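You operate a simulated robot arm through the tools that you are given. There is no shell and no other tool. Be economical: measure what you need, move in short steps, check, and stop when the job is done.

The job below is to be done with a simulated two-armed robot. You get a single attempt, and the scene is never put back.

TASK
Pick up the bottle from the island bench under the shelves with one hand, pass it to the other hand and put it on the wall shelf. Set down upright: bottle.

Only the result counts: the job must be done as asked and must still hold three seconds after the hand-in. Knocking over, shifting, dropping, spilling or breaking anything else fails it.

THE ROBOT
Two 7-joint arms with two-finger grippers on one trunk, on a base that drives. Base frame: it is fixed to the floor where the robot stands at the start and does not move with it; the origin is under the middle of the robot, x ahead of it, y to its left, z up; the surface under the hand at the start is at about z = 88.3. Readings come in cm, degrees, newtons and seconds.
The left shoulder is at the start at [6, 12.3, 94.5], the right one opposite. With the tool pointing down near the work surface each hand reaches from about 36 to 80 cm from the robot's upright axis, wherever it stands, measured 20 degrees to its own side. Places, roughly: wall shelf (25x37 cm) [232, 300, 92]. Payload 1.47 kg a hand.
The tool frame of a hand sits at the grasp point between the pads (the TCP): z along the fingers, y along the line on which they close. The tips reach 1.6 cm beyond it. The gripper opens to 8.7 cm. The gripper's body begins 5.5 cm behind the TCP.
Orientation is that of the tool frame in the base frame, as a unit quaternion [x, y, z, w]. With the fingers straight down and closing along the base's y, the tool's x points along the base's -x, its y along +y and its z along -z.

THE INTERFACE
- The arms move only by the tool move_arm. It takes "left_commands", "right_commands" or both (then of equal length, played together; a hand with none holds still); each is a list of rows, each a list of 7 numbers: the turn, a rotation vector about the tool's x, y, z in units of 60 degrees (1.0 is 60 degrees), then the shift along the tool's x, y, z in units of 400 mm (1.0 is 400 mm), then the gripper command, from -1 (fully open) to 1 (shut), values between in proportion. In form: [[ax, ay, az, x, y, z, fingers], ...]. A call has 1 to 20 rows; each row is the pose to reach, as a shift and turn from the pose commanded when the call began, along the tool's axes at that moment. A call with a number of a shift or a turn outside -1 to 1 is refused whole. Each row takes 0.2 s and may step no farther than 5 cm and 8.6 degrees from the row before; otherwise, or with a gripper value out of range, the whole call is refused. A pose out of reach is approached as far as the arm can. The call stops where the force on the tool passes 40 N (or 10 N more than at its start, if that is more) or the arm is blocked; 0.2 s more then pass. The fingers move at their own pace (about 15.3 cm/s each) and stop on an object; they squeeze with about 28 N. The grip force told is the motor's: it shows also when the fingers shut on nothing. Time passes only in rows, and 0.2 s behind the last, so rows that repeat a pose let the fingers close. It gives the time, the measured TCP pose, the force on the tool (base axes), the opening and the grip force at its end, in the units of the frame above (readings bear some noise), with the torque about the TCP (base axes, N m) and any sound that the robot's microphone picked up.
- Cameras (640 x 400 px; columns grow to the right, rows downward): "scene" is now at [9.7, -0.28, 152.13]; the picture's right is [-0.02, -1.00, 0.00], its down [-0.57, 0.01, -0.82] and it looks along [0.82, -0.01, -0.57] (base axes); focal length 260 px, centre (320, 200). "left" rides on the left gripper at [7.3, -1.2, -9] in its tool frame; the picture's right is [0.16, 0.99, 0.00], its down [-0.72, 0.12, -0.68] and it looks along [-0.67, 0.11, 0.73] (tool axes); focal length 247 px, centre (320, 200). "right" rides on the right gripper at [7.3, 1.2, -9] in its tool frame; the picture's right is [-0.16, 0.99, 0.00], its down [-0.72, -0.12, -0.68] and it looks along [-0.67, -0.11, 0.73] (tool axes); focal length 247 px, centre (320, 200). There is no depth. A picture from a camera that has moved, and an enlarged one, comes with that camera's place and axes in the base frame and with its lens.
- get_image(camera): a new picture of that camera. No time passes.
- move_column(by): slides the trunk up (or, below 0, down) by that many cm; the arms and the scene camera ride with it, the base frame stays. It gives what a move gives, with no picture.
- steer(legs): drives the robot by 1 to 6 legs, each [ahead, left, turn to the left] in cm, cm and degrees, along the robot's own axes; the way and the turn of a leg run together, so that a leg with both is an arc; at most 150 cm and 180 degrees a leg. The arms and the cameras ride along, it lands a little off, and it stops where it bumps. It gives what a move gives.
- head_to(pan, tilt): turns the head with the scene camera to pan (to the left, within 120 degrees either way) and tilt (down, from -29 to 69), counted from straight ahead of the robot. It gives what a move gives.
- close_up(camera, box): a new picture of the part [left, top, right, bottom] of that camera's present view, enlarged. No time passes.
- sign_off(): hands the job in; it is judged then, once.

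Work in short steps. Places have to be worked out from the pictures, the camera data and where the tool is seen: move nearer, look again, correct. Check each grasp and each placing, and mend what went wrong. You have 120 turns and 88 pictures in all, those below and enlarged ones among them. Open the grippers and draw the arms clear of the work before you hand the job in, unless the task says otherwise; then end with one line.

The tools are called after ">>>" as name(argument=value, ...) on one line, values as JSON. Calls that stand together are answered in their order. move_arm: Moves the arms, as the interface text tells. Its arguments: {"type":"object","properties":{"left_commands":{"type":"array"},"right_commands":{"type":"array"}},"required":[]} The other tools are called the same way: move_column (by) slides the trunk up or down; steer (legs) drives the base; head_to (pan, tilt) turns the head that bears the scene camera; get_image (camera) takes a picture; close_up (camera, box) takes an enlarged picture of a part of a camera's view; sign_off () hands the job in.

At the start:

```text
clock: 0.0
left_tcp_pos: [55.53, 27.41, 120.73]
left_tcp_rot: [0.0, 1.0, -0.001, -0.001]
left_ft_force: [0.9, 0.3, 0.2]
left_ft_torque: [0.04, -0.01, 0.01]
left_opening: 8.69
left_grip_force: 0.1
right_tcp_pos: [60.83, -26.16, 114.91]
right_tcp_rot: [0.0, 1.0, 0.0, -0.001]
right_ft_force: [0.8, -0.1, 0.0]
right_ft_torque: [-0.03, 0.0, -0.02]
right_opening: 8.71
right_grip_force: 0.0
trunk travel left (down, up): [-10.0, 13.0]
robot x, y, heading: [0.43, -0.19, 0.1]
head pan, tilt: [-0.9, 34.7]
```

scene: 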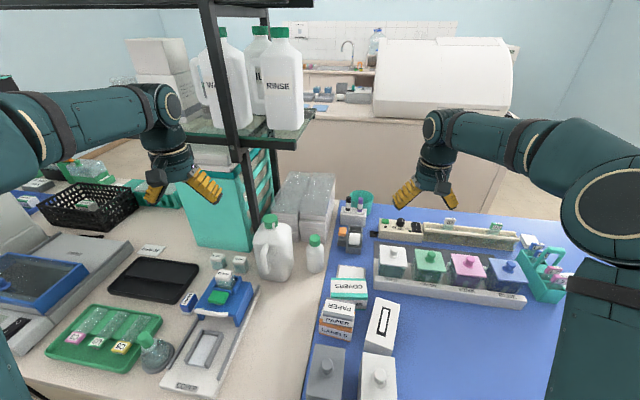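
right: 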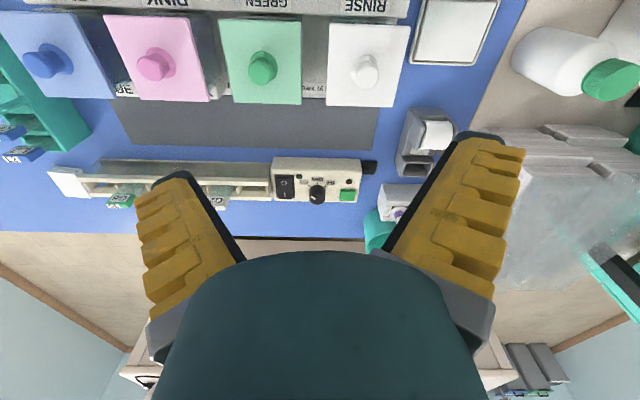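
left: 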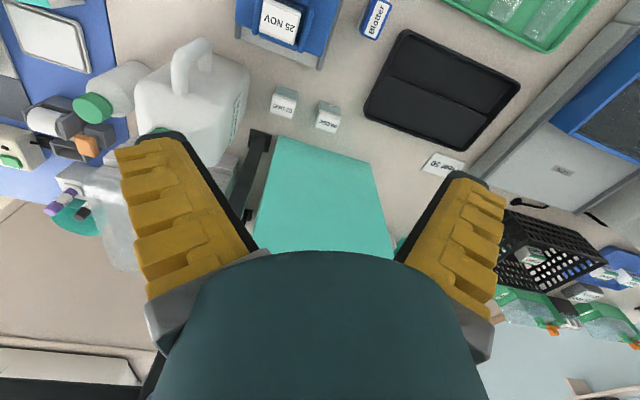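

The scene shows a small white bottle with a green cap next to a handled jug on the bench. I take an enlarged look to locate it.

>>> close_up(camera="scene", box=[180, 160, 380, 300])

>>> head_to(pan=50, tilt=15)

>>> get_image(camera="scene")

```text
2.86 times, centred on (280, 230) of scene
camera zoom: at [9.7, -0.28, 152.13], right [-0.02, -1.0, 0.0], down [-0.57, 0.01, -0.82], along [0.82, -0.01, -0.57], focal length 744 px, centre (434, 114)
```

zoom: 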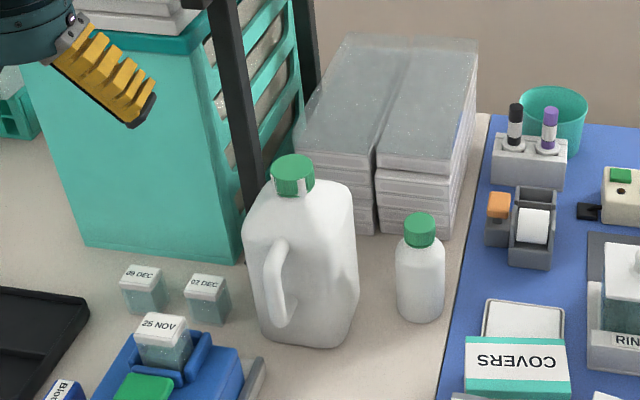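

```text
clock: 1.2
left_tcp_pos: [55.51, 27.43, 120.78]
left_tcp_rot: [0.0, 1.0, 0.0, 0.001]
left_ft_force: [0.3, -0.1, 1.0]
left_ft_torque: [-0.02, -0.02, 0.01]
left_opening: 8.69
left_grip_force: 0.0
right_tcp_pos: [60.7, -26.2, 114.95]
right_tcp_rot: [0.0, 1.0, 0.0, 0.001]
right_ft_force: [-0.5, -0.4, -1.1]
right_ft_torque: [0.0, -0.05, 0.01]
right_opening: 8.71
right_grip_force: 0.1
trunk travel left (down, up): [-10.0, 13.0]
robot x, y, heading: [0.08, -0.08, 0.1]
head pan, tilt: [50.0, 15.0]
```

```text
83 pictures are left
camera scene: at [6.89, 7.01, 155.29], right [0.77, -0.64, 0.0], down [-0.17, -0.2, -0.97], along [0.62, 0.74, -0.26], focal length 260 px, centre (320, 200)
```

scene: 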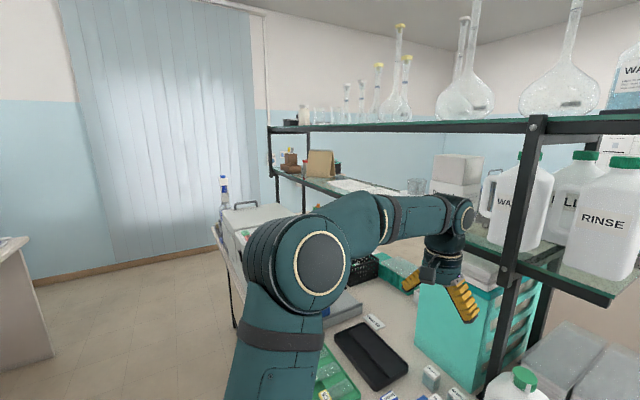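

The room layout is clear enough for now. The small bottle is near [65.8, 0.5], about 11.5 cm tall and 5.3 cm wide, with a cap about 3.6 cm wide. I move the right hand over it, staying high, and look.

>>> move_arm(right_commands=[[0, 0, 0, -0.02, 0.11, 0.01, -1], [0, 0, 0, -0.04, 0.22, 0.02, -1], [0, 0, 0, -0.06, 0.33, 0.03, -1], [0, 0, 0, -0.08, 0.44, 0.04, -1], [0, 0, 0, -0.1, 0.55, 0.05, -1], [0, 0, 0, -0.125, 0.665, 0.06, -1], [0, 0, 0, -0.125, 0.665, 0.06, -1]])

>>> head_to(pan=0, tilt=40)

>>> get_image(camera="scene")

>>> get_image(camera="right")

```text
clock: 2.8
left_tcp_pos: [55.66, 27.27, 120.75]
left_tcp_rot: [0.0, 1.0, 0.0, -0.001]
left_ft_force: [0.6, 0.4, 0.4]
left_ft_torque: [0.01, -0.03, -0.01]
left_opening: 8.72
left_grip_force: 0.0
right_tcp_pos: [65.73, 0.58, 112.45]
right_tcp_rot: [0.001, 1.0, 0.0, 0.0]
right_ft_force: [0.2, -0.3, -0.1]
right_ft_torque: [0.04, 0.0, -0.02]
right_opening: 8.7
right_grip_force: 0.2
trunk travel left (down, up): [-10.0, 13.0]
robot x, y, heading: [0.04, 0.08, 0.2]
head pan, tilt: [50.0, 15.0]
```

```text
clock: 4.0
left_tcp_pos: [55.53, 27.38, 120.64]
left_tcp_rot: [0.0, 1.0, 0.0, 0.001]
left_ft_force: [-0.8, -0.4, -0.5]
left_ft_torque: [-0.01, 0.0, -0.02]
left_opening: 8.71
left_grip_force: 0.2
right_tcp_pos: [65.85, 0.65, 112.46]
right_tcp_rot: [0.0, 1.0, 0.0, 0.0]
right_ft_force: [0.7, -0.7, 0.9]
right_ft_torque: [0.0, 0.01, 0.01]
right_opening: 8.69
right_grip_force: 0.1
trunk travel left (down, up): [-10.0, 13.0]
robot x, y, heading: [0.07, 0.43, -0.2]
head pan, tilt: [0.0, 40.0]
```

```text
82 pictures are left
camera scene: at [9.38, -0.14, 151.34], right [0.0, -1.0, 0.0], down [-0.64, 0.0, -0.77], along [0.77, 0.0, -0.64], focal length 260 px, centre (320, 200)
```

scene: 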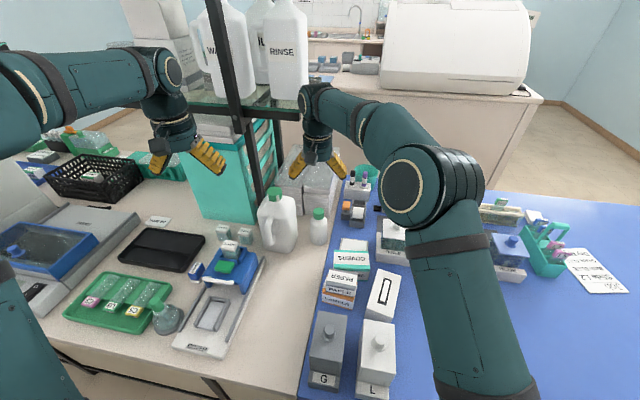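

```text
81 pictures are left
camera right: at [58.47, 1.72, 121.24], right [0.16, 0.99, 0.0], down [0.72, -0.12, 0.68], along [0.67, -0.11, -0.73], focal length 247 px, centre (320, 200)
```

right: 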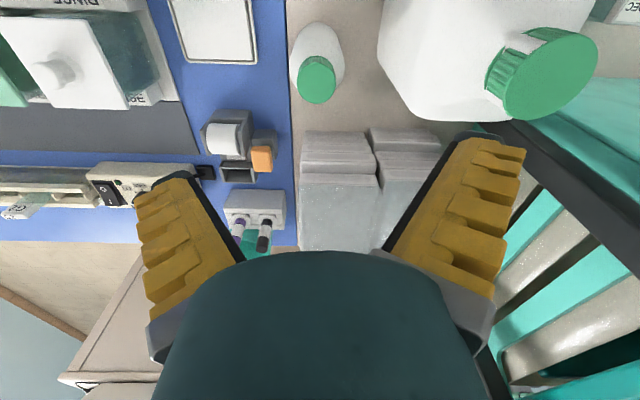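

Intersecting the two views puts the bottle's axis near x=64.8, y=0.4, with the cap top near z=100.7. I correct and descend to z=104, then look again.

>>> move_arm(right_commands=[[0, 0, 0, 0.025, -0.005, 0.07, -1], [0, 0, 0, 0.025, -0.005, 0.14, -1], [0, 0, 0, 0.025, -0.005, 0.21, -1], [0, 0, 0, 0.025, -0.005, 0.21, -1]])

>>> get_image(camera="right")

>>> close_up(camera="scene", box=[240, 130, 400, 260])

```text
clock: 5.0
left_tcp_pos: [55.54, 27.3, 120.63]
left_tcp_rot: [0.0, 1.0, 0.0, 0.0]
left_ft_force: [-0.4, -0.3, 0.3]
left_ft_torque: [-0.01, 0.0, -0.03]
left_opening: 8.73
left_grip_force: 0.0
right_tcp_pos: [64.64, 0.29, 104.05]
right_tcp_rot: [0.0, 1.0, 0.0, 0.0]
right_ft_force: [-0.4, 0.6, 0.0]
right_ft_torque: [-0.01, 0.02, 0.01]
right_opening: 8.71
right_grip_force: 0.0
trunk travel left (down, up): [-10.0, 13.0]
robot x, y, heading: [0.11, 0.17, -0.1]
head pan, tilt: [0.0, 40.0]
```

```text
80 pictures are left
camera right: at [57.37, 1.33, 112.98], right [0.16, 0.99, 0.0], down [0.72, -0.12, 0.68], along [0.67, -0.11, -0.73], focal length 247 px, centre (320, 200)
```

right: 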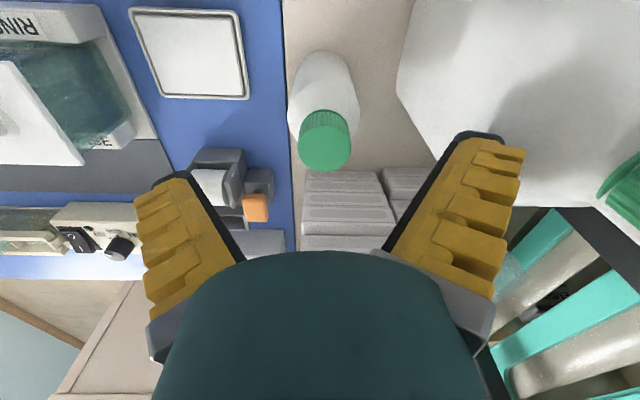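

```text
3.08 times, centred on (320, 195) of scene
camera zoom: at [9.37, -0.14, 151.34], right [0.0, -1.0, 0.0], down [-0.64, 0.0, -0.77], along [0.77, 0.0, -0.64], focal length 801 px, centre (320, 215)
```

zoom: 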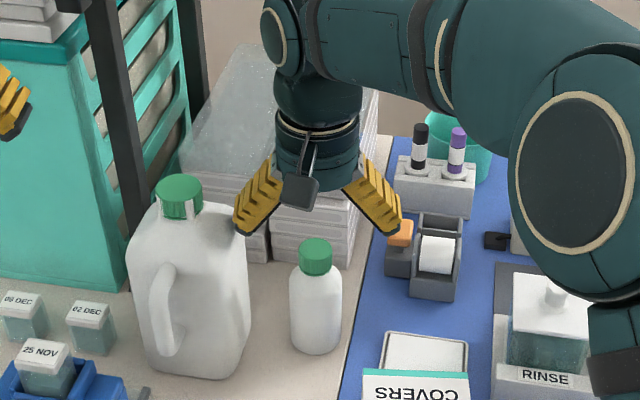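

The open fingers splay wide, about ±7 cm at the tips, which would come too near the jug. I close partway and look at the tip clearance before descending.

>>> move_arm(right_commands=[[0, 0, 0, 0, 0, 0, -0.3], [0, 0, 0, 0, 0, 0, -0.3]])

>>> get_image(camera="right")

>>> close_up(camera="scene", box=[240, 130, 400, 260])

```text
clock: 5.6
left_tcp_pos: [55.52, 27.44, 120.62]
left_tcp_rot: [0.0, 1.0, 0.0, 0.0]
left_ft_force: [0.4, -0.2, 0.1]
left_ft_torque: [-0.06, 0.02, 0.03]
left_opening: 8.7
left_grip_force: 0.0
right_tcp_pos: [64.69, 0.17, 104.09]
right_tcp_rot: [0.001, 1.0, 0.0, 0.001]
right_ft_force: [0.3, -0.2, -0.3]
right_ft_torque: [0.01, 0.01, 0.02]
right_opening: 6.13
right_grip_force: 3.4
trunk travel left (down, up): [-10.0, 13.0]
robot x, y, heading: [-0.1, -0.14, 0.0]
head pan, tilt: [0.0, 40.0]
```

```text
78 pictures are left
camera right: at [57.39, 1.33, 112.99], right [0.16, 0.99, 0.0], down [0.72, -0.12, 0.68], along [0.67, -0.11, -0.73], focal length 247 px, centre (320, 200)
```

right: 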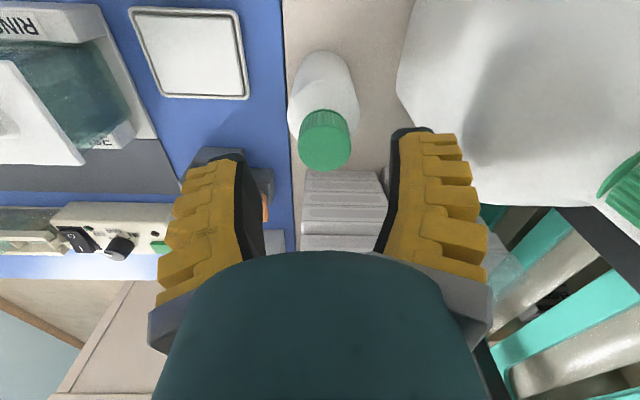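

```text
3.08 times, centred on (320, 195) of scene
camera zoom: at [9.38, -0.14, 151.33], right [0.0, -1.0, 0.0], down [-0.64, 0.0, -0.77], along [0.77, 0.0, -0.64], focal length 801 px, centre (320, 215)
```

zoom: 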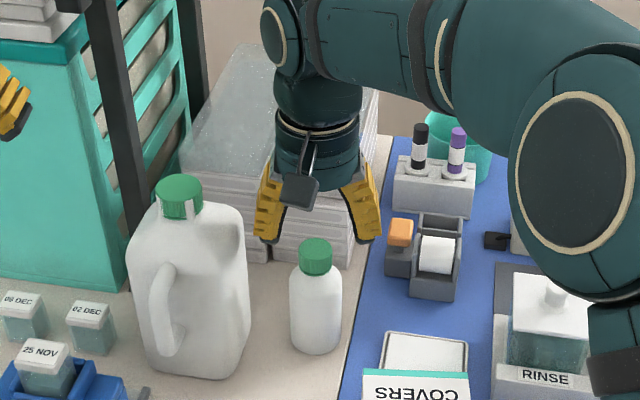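

The fingers now clear the jug and straddle the bottle in y. I shift 0.8 cm ahead in x and descend to z≈99.

>>> move_arm(right_commands=[[0, 0, 0, -0.02, 0.002, 0.04, -0.3], [0, 0, 0, -0.02, 0.002, 0.08, -0.3], [0, 0, 0, -0.02, 0.002, 0.125, -0.3], [0, 0, 0, -0.02, 0.002, 0.125, -0.3]])

>>> get_image(camera="right")

>>> close_up(camera="scene", box=[260, 150, 380, 250])

```text
clock: 6.6
left_tcp_pos: [55.51, 27.49, 120.82]
left_tcp_rot: [0.0, 1.0, 0.0, 0.001]
left_ft_force: [0.4, -0.1, 0.2]
left_ft_torque: [0.0, 0.01, 0.02]
left_opening: 8.68
left_grip_force: 0.1
right_tcp_pos: [65.43, 0.27, 99.14]
right_tcp_rot: [0.0, 1.0, 0.0, 0.0]
right_ft_force: [-0.1, 0.6, -0.3]
right_ft_torque: [0.05, 0.0, 0.03]
right_opening: 6.12
right_grip_force: 3.3
trunk travel left (down, up): [-10.0, 13.0]
robot x, y, heading: [-0.22, -0.38, -0.1]
head pan, tilt: [0.0, 40.0]
```

```text
76 pictures are left
camera right: at [58.14, 1.42, 107.99], right [0.16, 0.99, 0.0], down [0.72, -0.12, 0.68], along [0.67, -0.11, -0.73], focal length 247 px, centre (320, 200)
```

right: 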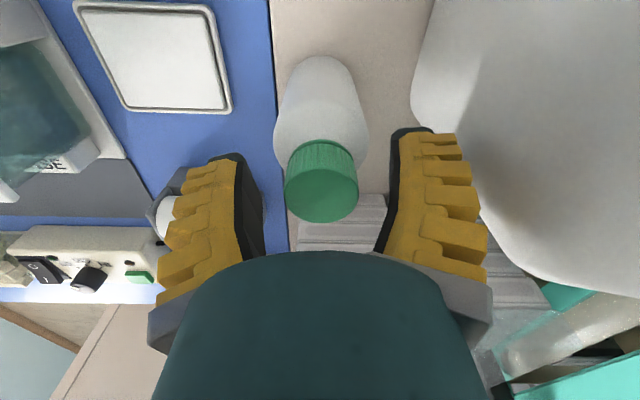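

```text
4.00 times, centred on (320, 200) of scene
camera zoom: at [9.35, -0.15, 151.34], right [0.0, -1.0, 0.0], down [-0.64, 0.0, -0.77], along [0.77, 0.0, -0.64], focal length 1041 px, centre (320, 200)
```

zoom: 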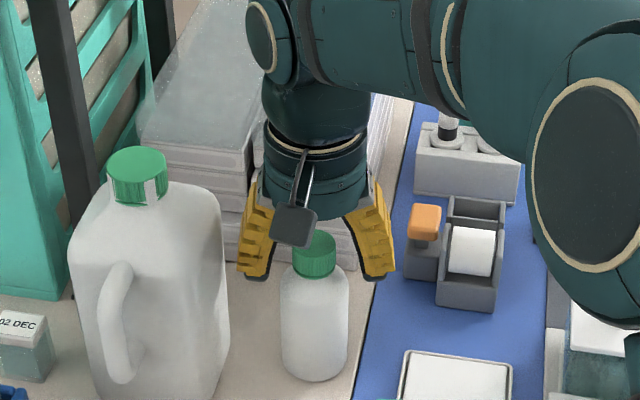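

The cap is centred between the fingers and its top is near z≈99.6. I go down 0.8 cm more and close.

>>> move_arm(right_commands=[[0, 0, 0, 0, 0.003, 0.02, -0.3], [0, 0, 0, 0, 0.003, 0.02, 0.1], [0, 0, 0, 0, 0.003, 0.02, 0.5], [0, 0, 0, 0, 0.003, 0.02, 1], [0, 0, 0, 0, 0.003, 0.02, 1], [0, 0, 0, 0, 0.003, 0.02, 1]])

>>> get_image(camera="right")

```text
clock: 8.0
left_tcp_pos: [55.47, 27.3, 120.81]
left_tcp_rot: [0.0, 1.0, 0.0, 0.002]
left_ft_force: [0.0, -0.7, -0.8]
left_ft_torque: [0.0, 0.0, -0.01]
left_opening: 8.71
left_grip_force: 0.1
right_tcp_pos: [65.45, 0.43, 98.54]
right_tcp_rot: [0.0, 1.0, 0.001, 0.001]
right_ft_force: [0.2, -0.7, 20.7]
right_ft_torque: [-0.05, 0.23, 0.03]
right_opening: 2.35
right_grip_force: 27.8
trunk travel left (down, up): [-10.0, 13.0]
robot x, y, heading: [0.15, 0.4, 0.2]
head pan, tilt: [0.0, 40.0]
```

```text
74 pictures are left
camera right: at [58.07, 1.57, 107.42], right [0.16, 0.99, 0.0], down [0.72, -0.12, 0.68], along [0.67, -0.11, -0.73], focal length 247 px, centre (320, 200)
```

right: 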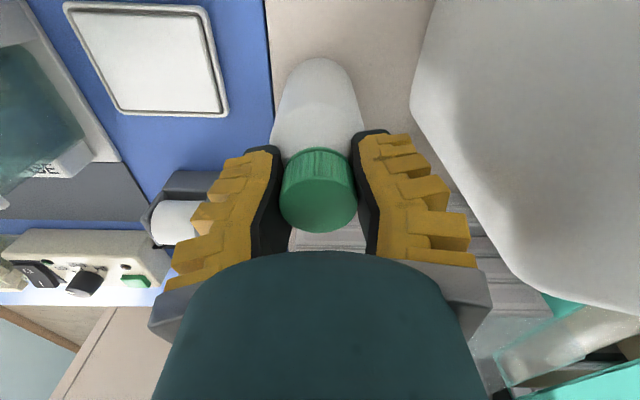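

The cap is gripped, with the tips pressing on the shoulder. I lift gently and check the readings.

>>> move_arm(right_commands=[[0, 0, 0, 0, 0, -0.01, 1], [0, 0, 0, 0, 0, -0.03, 1], [0, 0, 0, 0, 0, -0.06, 1], [0, 0, 0, 0, 0, -0.1, 1], [0, 0, 0, 0, 0, -0.1, 1]])

>>> get_image(camera="right")

>>> close_up(camera="scene", box=[260, 150, 380, 250])

```text
clock: 9.2
left_tcp_pos: [55.52, 27.45, 120.61]
left_tcp_rot: [0.0, 1.0, 0.0, 0.001]
left_ft_force: [0.0, 0.5, -0.1]
left_ft_torque: [-0.01, -0.01, -0.02]
left_opening: 8.69
left_grip_force: 0.0
right_tcp_pos: [65.49, 0.35, 102.35]
right_tcp_rot: [0.0, 1.0, 0.0, 0.0]
right_ft_force: [0.4, 0.1, -2.0]
right_ft_torque: [0.02, 0.01, 0.01]
right_opening: 1.95
right_grip_force: 28.0
trunk travel left (down, up): [-10.0, 13.0]
robot x, y, heading: [0.1, -0.24, 0.2]
head pan, tilt: [0.0, 40.0]
```

```text
73 pictures are left
camera right: at [58.21, 1.48, 111.18], right [0.16, 0.99, 0.0], down [0.72, -0.12, 0.68], along [0.67, -0.11, -0.73], focal length 247 px, centre (320, 200)
```

right: 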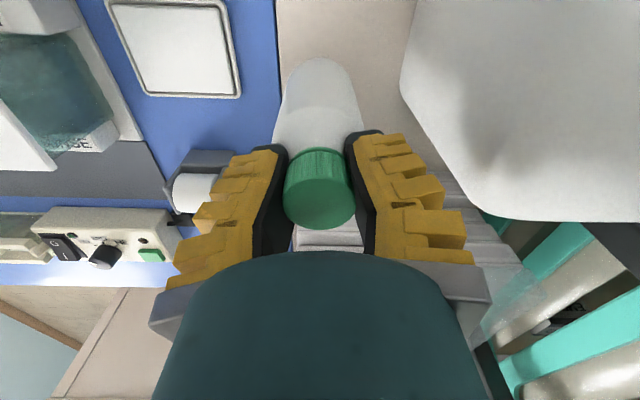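

```text
4.00 times, centred on (320, 200) of scene
camera zoom: at [9.42, -0.14, 151.33], right [0.0, -1.0, 0.0], down [-0.64, 0.0, -0.77], along [0.77, 0.0, -0.64], focal length 1041 px, centre (320, 200)
```

zoom: 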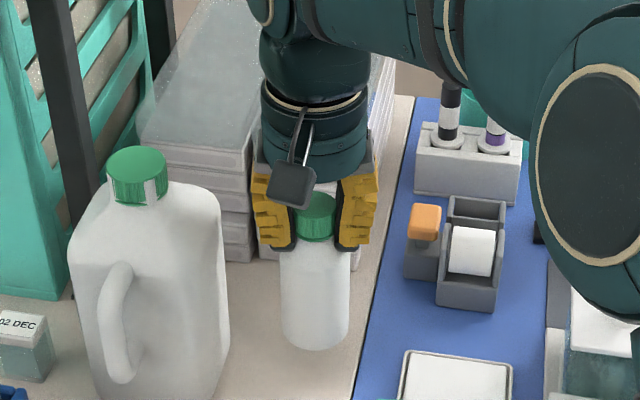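

The bottle is held and weighs about 0.2 kg. I raise it and draw it back toward the robot, then look behind to check the room for driving.

>>> move_arm(right_commands=[[0, 0, 0, 0, 0, -0.1, 1], [0, 0, 0, 0, 0, -0.2, 1], [0, 0, 0, 0, 0, -0.3, 1], [0, 0, 0, 0.07, -0.06, -0.34, 1], [0, 0, 0, 0.15, -0.12, -0.34, 1], [0, 0, 0, 0.23, -0.18, -0.34, 1], [0, 0, 0, 0.31, -0.25, -0.34, 1], [0, 0, 0, 0.385, -0.31, -0.34, 1], [0, 0, 0, 0.385, -0.31, -0.34, 1]])

>>> head_to(pan=110, tilt=25)

>>> get_image(camera="scene")

```text
clock: 11.2
left_tcp_pos: [55.71, 27.35, 120.56]
left_tcp_rot: [0.0, 1.0, 0.0, 0.0]
left_ft_force: [-0.4, 0.7, -0.3]
left_ft_torque: [-0.02, 0.02, -0.01]
left_opening: 8.7
left_grip_force: 0.1
right_tcp_pos: [50.24, -11.88, 115.97]
right_tcp_rot: [0.0, 1.0, 0.0, 0.001]
right_ft_force: [-0.3, 0.4, -1.3]
right_ft_torque: [-0.01, 0.02, 0.01]
right_opening: 1.96
right_grip_force: 27.8
trunk travel left (down, up): [-10.0, 13.0]
robot x, y, heading: [0.25, -0.02, -0.2]
head pan, tilt: [0.0, 40.0]
```

```text
clock: 13.1
left_tcp_pos: [55.61, 27.27, 120.68]
left_tcp_rot: [0.001, 1.0, 0.0, 0.0]
left_ft_force: [0.7, 0.8, 0.9]
left_ft_torque: [0.03, 0.02, -0.04]
left_opening: 8.7
left_grip_force: 0.1
right_tcp_pos: [50.12, -11.97, 115.83]
right_tcp_rot: [0.0, 1.0, 0.0, 0.0]
right_ft_force: [0.7, -0.9, -2.3]
right_ft_torque: [-0.02, -0.03, -0.05]
right_opening: 1.96
right_grip_force: 27.8
trunk travel left (down, up): [-10.0, 13.0]
robot x, y, heading: [-0.08, 0.17, -0.0]
head pan, tilt: [110.0, 25.0]
```

```text
71 pictures are left
camera scene: at [-2.26, 8.52, 153.66], right [0.94, 0.34, 0.0], down [0.14, -0.4, -0.91], along [-0.31, 0.85, -0.42], focal length 260 px, centre (320, 200)
```

scene: 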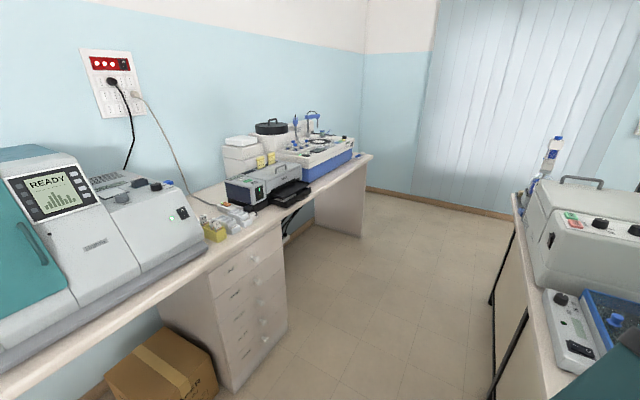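

There is a second bench behind at about x≈-67, and the aisle to the left is free. I draw both hands in a little and back off 18 cm so the arms clear the island.

>>> move_arm(left_commands=[[0, 0, 0, 0.1, 0, 0, -1], [0, 0, 0, 0.2, 0, 0, -1], [0, 0, 0, 0.3, 0, 0, -1]], right_commands=[[0, 0, 0, 0.05, -0.03, 0, 1], [0, 0, 0, 0.1, -0.06, 0, 1], [0, 0, 0, 0.15, -0.1, 0, 1]])

>>> steer(legs=[[-18, 0, 0]])

>>> head_to(pan=70, tilt=25)

>>> get_image(camera="scene")

```text
clock: 13.8
left_tcp_pos: [43.43, 27.3, 120.53]
left_tcp_rot: [0.0, 1.0, 0.0, 0.001]
left_ft_force: [0.1, -0.9, -0.4]
left_ft_torque: [-0.02, -0.02, -0.02]
left_opening: 8.69
left_grip_force: 0.0
right_tcp_pos: [44.03, -16.01, 115.9]
right_tcp_rot: [0.0, 1.0, 0.0, 0.001]
right_ft_force: [-0.7, -0.3, -2.5]
right_ft_torque: [0.0, -0.01, 0.01]
right_opening: 1.95
right_grip_force: 28.3
trunk travel left (down, up): [-10.0, 13.0]
robot x, y, heading: [-0.28, -0.31, -0.0]
head pan, tilt: [110.0, 25.0]
```

```text
clock: 15.3
left_tcp_pos: [25.91, 27.34, 120.39]
left_tcp_rot: [0.001, 1.0, 0.0, 0.001]
left_ft_force: [-0.7, -0.2, -0.7]
left_ft_torque: [0.01, -0.03, 0.0]
left_opening: 8.69
left_grip_force: 0.0
right_tcp_pos: [26.46, -15.94, 115.77]
right_tcp_rot: [0.002, 1.0, 0.0, 0.001]
right_ft_force: [0.7, -0.4, -1.8]
right_ft_torque: [0.0, -0.01, 0.01]
right_opening: 1.96
right_grip_force: 27.9
trunk travel left (down, up): [-10.0, 13.0]
robot x, y, heading: [-17.47, -0.11, 0.1]
head pan, tilt: [110.0, 25.0]
```

```text
clock: 16.4
left_tcp_pos: [26.11, 27.28, 120.5]
left_tcp_rot: [0.001, 1.0, 0.0, 0.0]
left_ft_force: [-0.5, 0.0, 0.4]
left_ft_torque: [0.0, 0.05, -0.01]
left_opening: 8.72
left_grip_force: 0.0
right_tcp_pos: [26.65, -15.91, 115.75]
right_tcp_rot: [0.0, 1.0, 0.0, 0.0]
right_ft_force: [0.0, 0.3, -1.1]
right_ft_torque: [0.0, 0.0, 0.01]
right_opening: 1.97
right_grip_force: 27.6
trunk travel left (down, up): [-10.0, 13.0]
robot x, y, heading: [-17.79, -0.11, 0.1]
head pan, tilt: [70.0, 25.0]
```

```text
70 pictures are left
camera scene: at [-13.59, 8.52, 153.66], right [0.94, -0.34, 0.0], down [-0.14, -0.4, -0.91], along [0.31, 0.85, -0.42], focal length 260 px, centre (320, 200)
```

scene: 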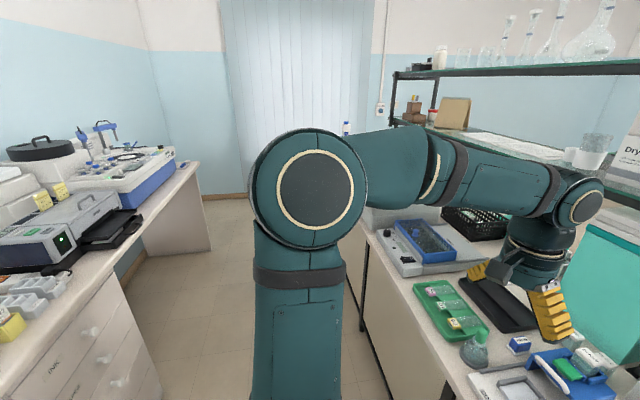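

The aisle to the left looks clear. I strafe left in its middle, in steps.

>>> steer(legs=[[6, 80, 0]])

>>> head_to(pan=50, tilt=20)

>>> get_image(camera="scene")

```text
clock: 23.7
left_tcp_pos: [32.5, 106.05, 120.42]
left_tcp_rot: [0.004, 1.0, 0.0, 0.0]
left_ft_force: [1.3, -0.9, -0.7]
left_ft_torque: [0.0, 0.0, 0.02]
left_opening: 8.7
left_grip_force: 0.0
right_tcp_pos: [32.92, 62.84, 115.79]
right_tcp_rot: [0.003, 1.0, -0.001, 0.0]
right_ft_force: [-0.3, 0.8, -1.7]
right_ft_torque: [0.0, 0.01, -0.02]
right_opening: 1.98
right_grip_force: 28.1
trunk travel left (down, up): [-10.0, 13.0]
robot x, y, heading: [-11.15, 78.62, -0.5]
head pan, tilt: [70.0, 25.0]
```

```text
clock: 24.6
left_tcp_pos: [32.6, 106.06, 120.49]
left_tcp_rot: [0.003, 1.0, 0.0, 0.001]
left_ft_force: [0.1, 0.2, 0.1]
left_ft_torque: [-0.03, -0.01, -0.03]
left_opening: 8.73
left_grip_force: 0.0
right_tcp_pos: [32.85, 62.68, 115.73]
right_tcp_rot: [0.004, 1.0, 0.001, 0.001]
right_ft_force: [0.2, 0.1, -2.0]
right_ft_torque: [-0.04, 0.02, 0.02]
right_opening: 1.98
right_grip_force: 27.9
trunk travel left (down, up): [-10.0, 13.0]
robot x, y, heading: [-11.62, 79.09, -0.6]
head pan, tilt: [50.0, 20.0]
```

```text
69 pictures are left
camera scene: at [-4.4, 85.87, 154.47], right [0.76, -0.65, 0.0], down [-0.22, -0.26, -0.94], along [0.61, 0.72, -0.34], focal length 260 px, centre (320, 200)
```

scene: 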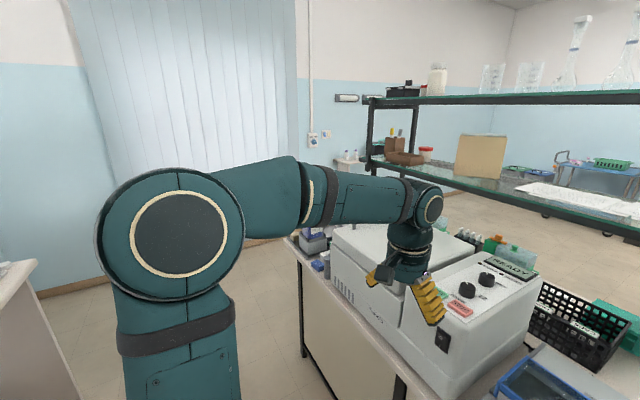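

The wall shelf is visible on the left wall right of the window, at about [220, 295, 92]. I continue left past the island's end.

>>> steer(legs=[[0, 80, 0.6], [0, 75, 0]])

>>> head_to(pan=10, tilt=25)

>>> get_image(camera="scene")

```text
clock: 38.6
left_tcp_pos: [31.63, 262.07, 120.44]
left_tcp_rot: [-0.004, 1.0, -0.001, 0.0]
left_ft_force: [0.5, -0.5, 0.3]
left_ft_torque: [-0.02, -0.01, -0.01]
left_opening: 8.7
left_grip_force: 0.1
right_tcp_pos: [32.7, 218.66, 115.74]
right_tcp_rot: [-0.005, 1.0, 0.0, 0.0]
right_ft_force: [-0.6, 0.1, -1.4]
right_ft_torque: [-0.01, -0.03, 0.02]
right_opening: 2.0
right_grip_force: 28.3
trunk travel left (down, up): [-10.0, 13.0]
robot x, y, heading: [-11.84, 234.17, 0.8]
head pan, tilt: [50.0, 20.0]
```

```text
clock: 39.7
left_tcp_pos: [31.73, 262.04, 120.42]
left_tcp_rot: [-0.004, 1.0, 0.0, 0.001]
left_ft_force: [0.8, -0.2, -0.1]
left_ft_torque: [-0.01, 0.03, 0.0]
left_opening: 8.73
left_grip_force: 0.1
right_tcp_pos: [32.67, 218.69, 115.65]
right_tcp_rot: [-0.004, 1.0, 0.0, 0.0]
right_ft_force: [0.0, 0.6, -1.1]
right_ft_torque: [-0.01, 0.01, -0.03]
right_opening: 2.03
right_grip_force: 27.7
trunk travel left (down, up): [-10.0, 13.0]
robot x, y, heading: [-11.53, 233.96, 0.1]
head pan, tilt: [10.0, 25.0]
```

```text
68 pictures are left
camera scene: at [-1.71, 235.75, 153.67], right [0.18, -0.98, 0.0], down [-0.42, -0.08, -0.91], along [0.89, 0.17, -0.42], focal length 260 px, centre (320, 200)
```

scene: 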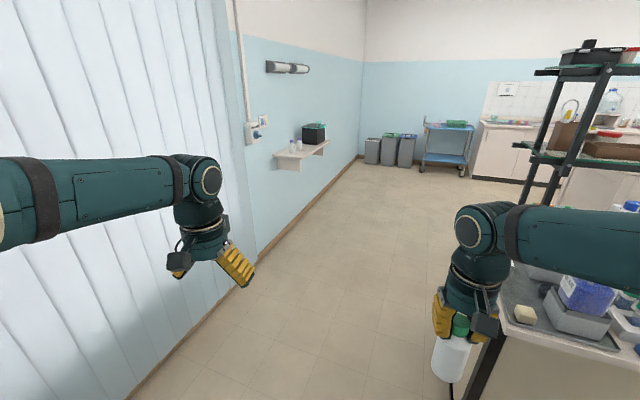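

The wall shelf is in clear view, with two small bottles and a box on it, and the way ahead is free. I drive forward along this lane.

>>> steer(legs=[[135, 3, 0]])

>>> head_to(pan=35, tilt=25)

>>> get_image(camera="scene")

```text
clock: 46.5
left_tcp_pos: [169.32, 265.58, 120.48]
left_tcp_rot: [-0.002, 1.0, 0.0, 0.0]
left_ft_force: [-0.9, 0.0, -0.1]
left_ft_torque: [0.01, 0.04, 0.02]
left_opening: 8.71
left_grip_force: 0.1
right_tcp_pos: [170.1, 222.24, 115.66]
right_tcp_rot: [-0.002, 1.0, 0.0, 0.0]
right_ft_force: [0.1, 0.0, -2.3]
right_ft_torque: [0.0, 0.04, -0.03]
right_opening: 2.07
right_grip_force: 27.9
trunk travel left (down, up): [-10.0, 13.0]
robot x, y, heading: [125.94, 238.06, 0.4]
head pan, tilt: [10.0, 25.0]
```

```text
clock: 47.4
left_tcp_pos: [169.37, 265.6, 120.57]
left_tcp_rot: [-0.001, 1.0, 0.0, 0.0]
left_ft_force: [0.1, 0.4, -0.4]
left_ft_torque: [0.01, -0.01, -0.02]
left_opening: 8.7
left_grip_force: 0.0
right_tcp_pos: [170.15, 222.34, 115.67]
right_tcp_rot: [-0.002, 1.0, 0.001, 0.0]
right_ft_force: [0.9, -0.1, -1.9]
right_ft_torque: [0.0, -0.01, 0.01]
right_opening: 2.08
right_grip_force: 28.0
trunk travel left (down, up): [-10.0, 13.0]
robot x, y, heading: [125.79, 237.91, 0.4]
head pan, tilt: [35.0, 25.0]
```

```text
67 pictures are left
camera scene: at [134.18, 243.21, 153.66], right [0.58, -0.82, 0.0], down [-0.35, -0.24, -0.91], along [0.74, 0.52, -0.42], focal length 260 px, centre (320, 200)
```

scene: 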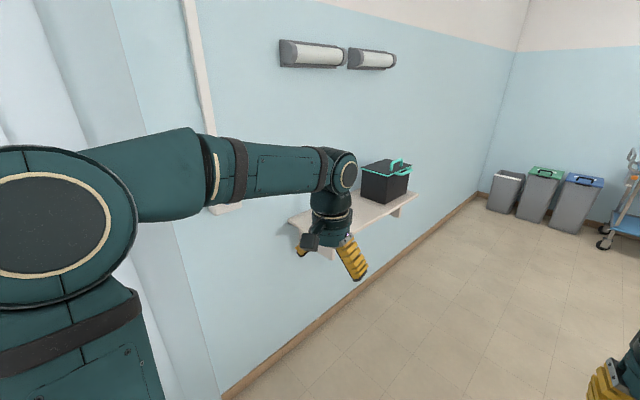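

The grip is holding but easing very slightly, so I hand over here in open space. First I bring the right hand to the middle and turn it about the vertical, so its camera side is out of the left hand's way.

>>> move_arm(right_commands=[[0, 0, -0.1, -0.03, 0.04, 0, 1], [0, 0, -0.2, -0.06, 0.08, 0, 1], [0, 0, -0.3, -0.09, 0.12, 0, 1], [0, 0, -0.4, -0.12, 0.16, 0, 1], [0, 0, -0.5, -0.15, 0.2, 0, 1], [0, 0, -0.6, -0.18, 0.24, 0, 1], [0, 0, -0.7, -0.21, 0.28, 0, 1], [0, 0, -0.8, -0.24, 0.32, 0, 1], [0, 0, -0.9, -0.27, 0.36, 0, 1], [0, 0, -1.0, -0.3, 0.4, 0, 1], [0, 0, -1.0, -0.3, 0.4, 0, 1]])

>>> move_arm(right_commands=[[0, 0, -0.1, 0, 0, 0, 1], [0, 0, -0.2, 0, 0, 0, 1], [0, 0, -0.3, 0, 0, 0, 1], [0, 0, -0.4, 0, 0, 0, 1], [0, 0, -0.5, 0, 0, 0, 1], [0, 0, -0.5, 0, 0, 0, 1]])

>>> head_to(pan=10, tilt=40)

>>> get_image(camera="scene")

>>> get_image(camera="right")

```text
clock: 49.8
left_tcp_pos: [169.4, 265.52, 120.36]
left_tcp_rot: [-0.002, 1.0, 0.0, 0.0]
left_ft_force: [0.4, -0.1, -0.3]
left_ft_torque: [0.02, 0.02, 0.0]
left_opening: 8.67
left_grip_force: 0.0
right_tcp_pos: [181.98, 238.28, 115.72]
right_tcp_rot: [-0.503, 0.864, -0.001, 0.0]
right_ft_force: [-0.4, 0.5, -1.5]
right_ft_torque: [0.02, 0.02, 0.03]
right_opening: 2.08
right_grip_force: 27.6
trunk travel left (down, up): [-10.0, 13.0]
robot x, y, heading: [125.95, 237.94, -0.1]
head pan, tilt: [35.0, 25.0]
```

```text
clock: 51.2
left_tcp_pos: [169.24, 265.66, 120.5]
left_tcp_rot: [-0.002, 1.0, 0.0, -0.001]
left_ft_force: [-0.4, 0.2, -0.8]
left_ft_torque: [0.03, 0.02, 0.01]
left_opening: 8.69
left_grip_force: 0.0
right_tcp_pos: [182.06, 238.44, 115.91]
right_tcp_rot: [0.709, -0.705, 0.0, 0.0]
right_ft_force: [0.3, 0.5, -1.2]
right_ft_torque: [0.01, -0.01, 0.04]
right_opening: 2.09
right_grip_force: 28.2
trunk travel left (down, up): [-10.0, 13.0]
robot x, y, heading: [125.87, 237.83, 0.2]
head pan, tilt: [35.0, 25.0]
```

```text
clock: 52.1
left_tcp_pos: [169.51, 265.62, 120.54]
left_tcp_rot: [-0.002, 1.0, 0.0, 0.0]
left_ft_force: [0.9, 0.2, 0.0]
left_ft_torque: [0.02, -0.02, -0.02]
left_opening: 8.69
left_grip_force: 0.0
right_tcp_pos: [182.05, 238.31, 115.75]
right_tcp_rot: [0.709, -0.705, -0.001, 0.0]
right_ft_force: [0.2, 0.1, -2.0]
right_ft_torque: [-0.01, -0.03, -0.02]
right_opening: 2.08
right_grip_force: 27.7
trunk travel left (down, up): [-10.0, 13.0]
robot x, y, heading: [125.56, 238.14, 0.0]
head pan, tilt: [10.0, 40.0]
```

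```text
66 pictures are left
camera scene: at [135.01, 239.42, 151.34], right [0.18, -0.98, 0.0], down [-0.63, -0.11, -0.77], along [0.75, 0.14, -0.64], focal length 260 px, centre (320, 200)
```

scene: 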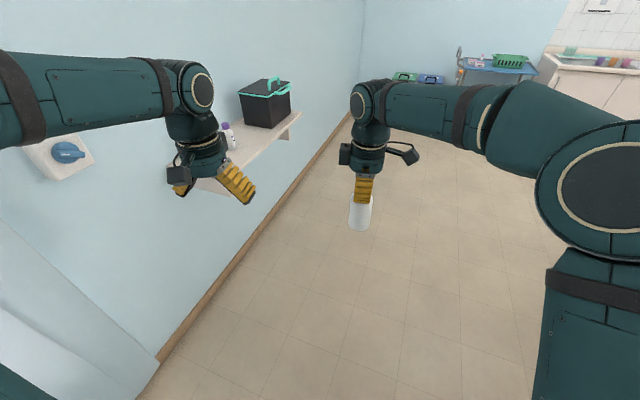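

```text
65 pictures are left
camera right: at [180.84, 231.06, 124.66], right [-0.99, 0.15, 0.0], down [0.11, 0.72, 0.68], along [0.1, 0.67, -0.73], focal length 247 px, centre (320, 200)
```

right: 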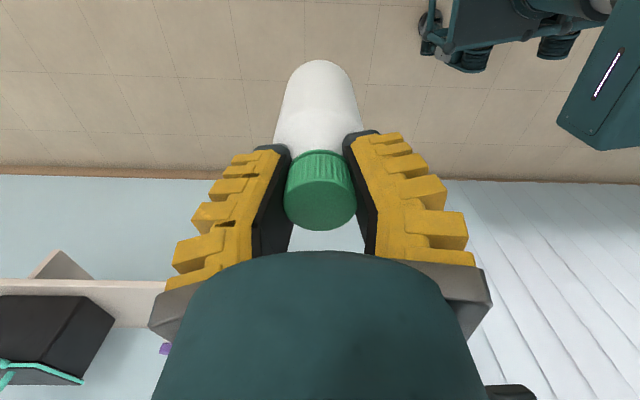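

The bottle hangs vertical, with its axis at about [182, 238.3] and its bottom near z≈105.4. Now I pitch the left hand forward to 35° below horizontal, still off to the side.

>>> move_arm(left_commands=[[0, -0.115, 0, 0, 0, 0, -1], [0, -0.23, 0, 0, 0, 0, -1], [0, -0.345, 0, 0, 0, 0, -1], [0, -0.46, 0, 0, 0, 0, -1], [0, -0.575, 0, 0, 0, 0, -1], [0, -0.69, 0, 0, 0, 0, -1], [0, -0.805, 0, 0, 0, 0, -1], [0, -0.917, 0, 0, 0, 0, -0.5], [0, -0.917, 0, 0, 0, 0, -0.5]])

>>> get_image(camera="scene")

```text
clock: 54.1
left_tcp_pos: [169.32, 265.52, 120.57]
left_tcp_rot: [-0.001, 0.887, 0.001, 0.463]
left_ft_force: [-0.6, 0.5, 0.3]
left_ft_torque: [0.0, 0.01, -0.01]
left_opening: 6.92
left_grip_force: 3.2
right_tcp_pos: [181.96, 238.44, 115.71]
right_tcp_rot: [0.709, -0.706, -0.001, 0.0]
right_ft_force: [-0.1, 0.1, -1.8]
right_ft_torque: [0.0, 0.0, 0.0]
right_opening: 2.07
right_grip_force: 28.0
trunk travel left (down, up): [-10.0, 13.0]
robot x, y, heading: [125.99, 238.14, 0.0]
head pan, tilt: [10.0, 40.0]
```

```text
64 pictures are left
camera scene: at [135.03, 239.44, 151.33], right [0.18, -0.98, 0.0], down [-0.63, -0.11, -0.77], along [0.75, 0.14, -0.64], focal length 260 px, centre (320, 200)
```

scene: 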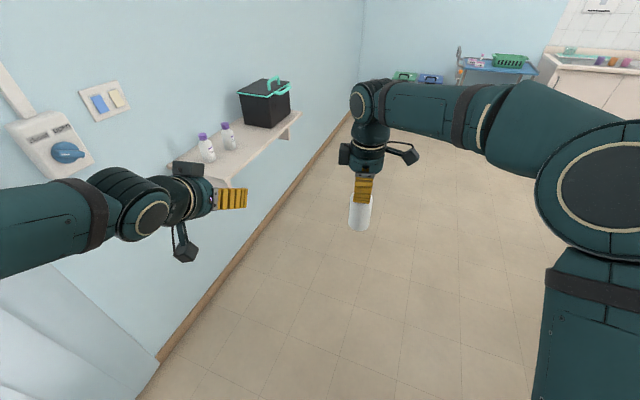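

The left hand is pitched as planned. I slide it across to stand 14 cm short of the bottle, in line with its body.

>>> move_arm(left_commands=[[0, 0, 0, 0.006, -0.1, 0.01, -0.5], [0, 0, 0, 0.012, -0.2, 0.02, -0.5], [0, 0, 0, 0.018, -0.3, 0.03, -0.5], [0, 0, 0, 0.024, -0.4, 0.04, -0.5], [0, 0, 0, 0.03, -0.5, 0.05, -0.5], [0, 0, 0, 0.035, -0.6, 0.06, -0.5], [0, 0, 0, 0.04, -0.68, 0.065, -0.5], [0, 0, 0, 0.04, -0.68, 0.065, -0.5]])

>>> get_image(camera="scene")

>>> get_image(camera="left")

```text
clock: 55.9
left_tcp_pos: [170.55, 238.25, 118.2]
left_tcp_rot: [-0.02, 0.896, -0.071, 0.438]
left_ft_force: [0.3, -0.7, 0.7]
left_ft_torque: [-0.02, 0.02, -0.01]
left_opening: 6.93
left_grip_force: 3.3
right_tcp_pos: [182.01, 238.43, 115.73]
right_tcp_rot: [0.709, -0.705, 0.001, 0.001]
right_ft_force: [0.1, 1.0, -1.6]
right_ft_torque: [0.0, 0.0, 0.03]
right_opening: 2.1
right_grip_force: 27.6
trunk travel left (down, up): [-10.0, 13.0]
robot x, y, heading: [126.09, 238.08, 0.4]
head pan, tilt: [10.0, 40.0]
stopped in row 8 (left hand): the arm was blocked; the commanded pose is now the measured one
```

```text
63 pictures are left
camera scene: at [135.45, 238.5, 152.16], right [0.06, -1.0, 0.0], down [-0.57, -0.04, -0.82], along [0.82, 0.05, -0.57], focal length 260 px, centre (320, 200)
```

scene: 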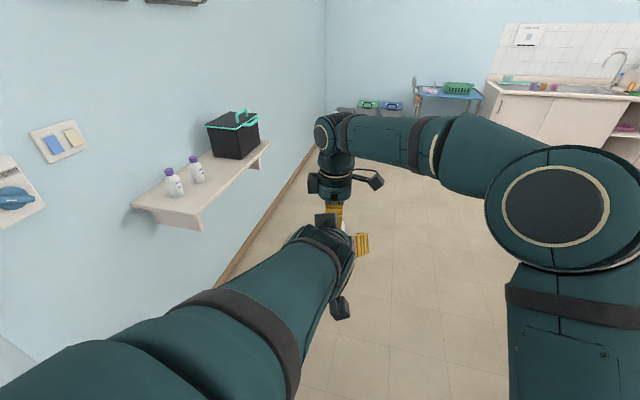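

```text
62 pictures are left
camera left: at [159.03, 237.4, 118.07], right [-0.07, 0.96, -0.27], down [-0.09, 0.26, 0.96], along [0.99, 0.09, 0.06], focal length 247 px, centre (320, 200)
```

left: 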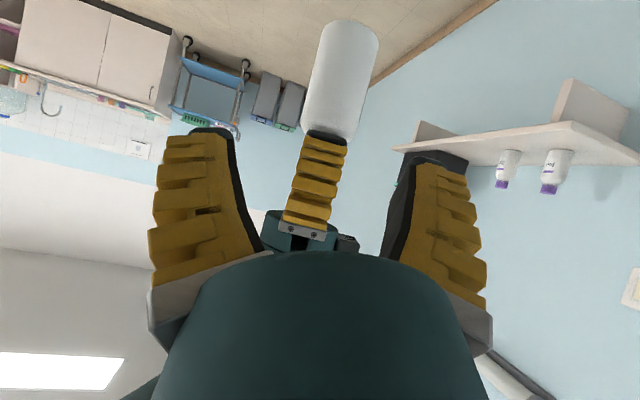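

The left arm got blocked in crossing to the middle, since it crowded the head. I back it off to the left, restore its orientation, and will hand over farther to the left side instead.

>>> move_arm(left_commands=[[0, 0, 0, -0.008, 0.085, -0.01, -0.5], [-0.026, -0.012, 0.025, -0.017, 0.17, -0.02, -0.5], [-0.051, -0.025, 0.05, -0.025, 0.26, -0.03, -0.5], [-0.076, -0.038, 0.075, -0.034, 0.346, -0.039, -0.5], [-0.102, -0.05, 0.097, -0.034, 0.346, -0.039, -0.5], [-0.102, -0.05, 0.097, -0.034, 0.346, -0.039, -0.5]])

>>> head_to(pan=10, tilt=40)

>>> get_image(camera="scene")

```text
clock: 57.2
left_tcp_pos: [170.45, 252.38, 118.23]
left_tcp_rot: [0.0, 0.887, 0.001, 0.462]
left_ft_force: [-0.7, -0.2, 0.9]
left_ft_torque: [0.02, 0.0, -0.02]
left_opening: 6.95
left_grip_force: 2.9
right_tcp_pos: [182.01, 238.6, 115.72]
right_tcp_rot: [0.708, -0.706, 0.001, 0.0]
right_ft_force: [0.2, 0.9, -1.1]
right_ft_torque: [-0.03, 0.01, 0.0]
right_opening: 2.09
right_grip_force: 28.3
trunk travel left (down, up): [-10.0, 13.0]
robot x, y, heading: [125.75, 238.01, 0.2]
head pan, tilt: [10.0, 40.0]
```

```text
clock: 57.9
left_tcp_pos: [170.43, 252.23, 118.2]
left_tcp_rot: [0.001, 0.887, 0.001, 0.462]
left_ft_force: [0.6, 0.2, -0.1]
left_ft_torque: [-0.04, 0.0, -0.01]
left_opening: 6.91
left_grip_force: 3.2
right_tcp_pos: [181.99, 238.38, 115.91]
right_tcp_rot: [0.708, -0.706, 0.0, 0.001]
right_ft_force: [-0.2, -1.1, -1.7]
right_ft_torque: [0.01, 0.0, -0.03]
right_opening: 2.1
right_grip_force: 27.7
trunk travel left (down, up): [-10.0, 13.0]
robot x, y, heading: [125.57, 237.64, 0.3]
head pan, tilt: [10.0, 40.0]
```

```text
61 pictures are left
camera scene: at [135.02, 239.42, 151.33], right [0.18, -0.98, 0.0], down [-0.63, -0.11, -0.77], along [0.75, 0.14, -0.64], focal length 260 px, centre (320, 200)
```

scene: 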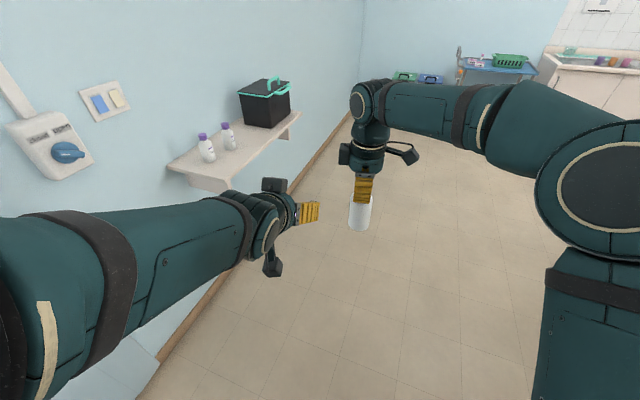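

The left hand is now at the right orientation at y=252. I bring the bottle across in front of it with the right hand.

>>> move_arm(right_commands=[[0, 0, 0, -0.06, -0.01, 0, 1], [0, 0, 0, -0.12, -0.02, 0, 1], [0, 0, 0, -0.18, -0.03, 0, 1], [0, 0, 0, -0.24, -0.04, 0, 1], [0, 0, 0, -0.3, -0.05, 0, 1], [0, 0, 0, -0.3475, -0.0625, 0, 1], [0, 0, 0, -0.3475, -0.0625, 0, 1]])

>>> get_image(camera="scene")

>>> get_image(camera="left")

```text
clock: 59.5
left_tcp_pos: [170.4, 252.26, 118.45]
left_tcp_rot: [0.0, 0.887, 0.001, 0.462]
left_ft_force: [-0.5, 0.1, 0.1]
left_ft_torque: [0.04, 0.01, 0.0]
left_opening: 6.92
left_grip_force: 3.3
right_tcp_pos: [184.53, 252.28, 115.76]
right_tcp_rot: [0.708, -0.706, 0.0, 0.0]
right_ft_force: [-0.3, -0.5, -1.2]
right_ft_torque: [0.04, 0.0, 0.01]
right_opening: 2.1
right_grip_force: 28.0
trunk travel left (down, up): [-10.0, 13.0]
robot x, y, heading: [125.75, 237.91, 0.4]
head pan, tilt: [10.0, 40.0]
```

```text
60 pictures are left
camera scene: at [135.0, 239.38, 151.34], right [0.18, -0.98, 0.0], down [-0.63, -0.11, -0.77], along [0.75, 0.14, -0.64], focal length 260 px, centre (320, 200)
```

scene: 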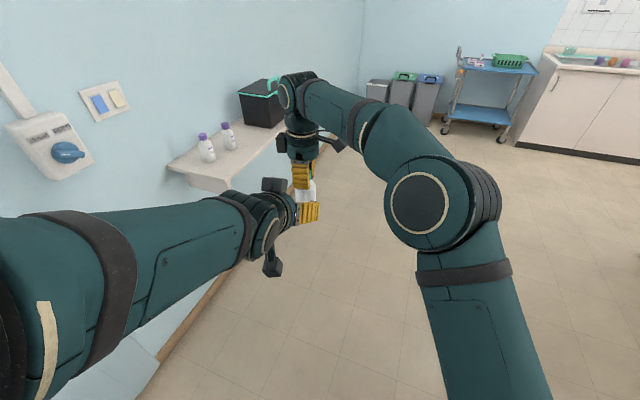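

```text
59 pictures are left
camera left: at [159.02, 251.21, 117.43], right [-0.09, 0.99, -0.13], down [-0.14, 0.11, 0.98], along [0.99, 0.11, 0.13], focal length 247 px, centre (320, 200)
```

left: 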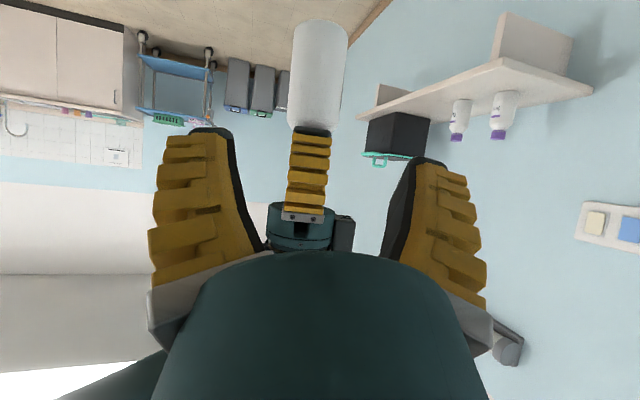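

The bottle sits centred between the left fingers' planes. I advance the left hand around the body, stopping 5 cm short to check.

>>> move_arm(left_commands=[[0, 0, 0, -0.004, 0, 0.075, -0.5], [0, 0, 0, -0.008, 0, 0.15, -0.5], [0, 0, 0, -0.012, 0, 0.225, -0.5], [0, 0, 0, -0.016, 0, 0.29, -0.5], [0, 0, 0, -0.016, 0, 0.29, -0.5]])

>>> get_image(camera="left")

>>> close_up(camera="scene", box=[230, 120, 390, 260])

```text
clock: 60.6
left_tcp_pos: [180.41, 252.31, 111.99]
left_tcp_rot: [0.0, 0.887, 0.001, 0.461]
left_ft_force: [0.7, 0.2, 0.0]
left_ft_torque: [-0.01, -0.03, 0.01]
left_opening: 6.92
left_grip_force: 3.1
right_tcp_pos: [184.54, 252.33, 115.77]
right_tcp_rot: [0.708, -0.706, 0.0, -0.001]
right_ft_force: [-0.1, -0.2, -1.7]
right_ft_torque: [0.03, -0.02, -0.01]
right_opening: 2.13
right_grip_force: 27.4
trunk travel left (down, up): [-10.0, 13.0]
robot x, y, heading: [125.87, 238.18, 0.2]
head pan, tilt: [10.0, 40.0]
```

```text
58 pictures are left
camera left: at [168.97, 251.15, 111.1], right [-0.09, 0.99, -0.13], down [-0.14, 0.11, 0.98], along [0.99, 0.11, 0.13], focal length 247 px, centre (320, 200)
```

left: 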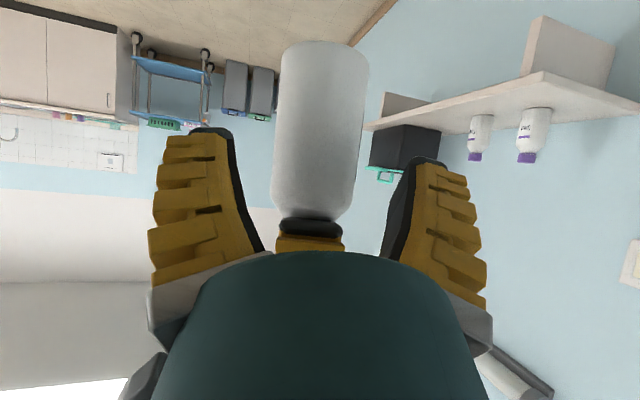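

```text
2.86 times, centred on (310, 190) of scene
camera zoom: at [134.95, 239.44, 151.34], right [0.18, -0.98, 0.0], down [-0.63, -0.11, -0.77], along [0.75, 0.14, -0.64], focal length 744 px, centre (349, 229)
```

zoom: 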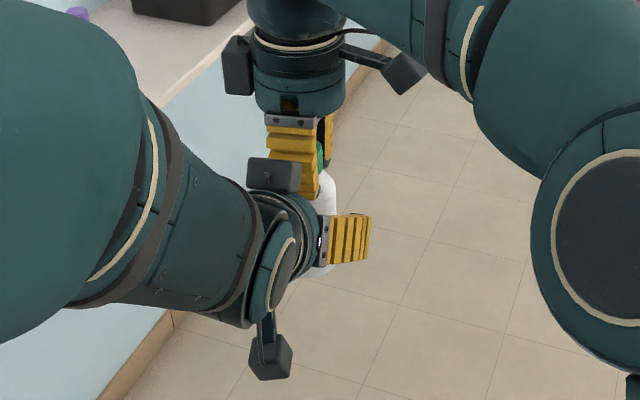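

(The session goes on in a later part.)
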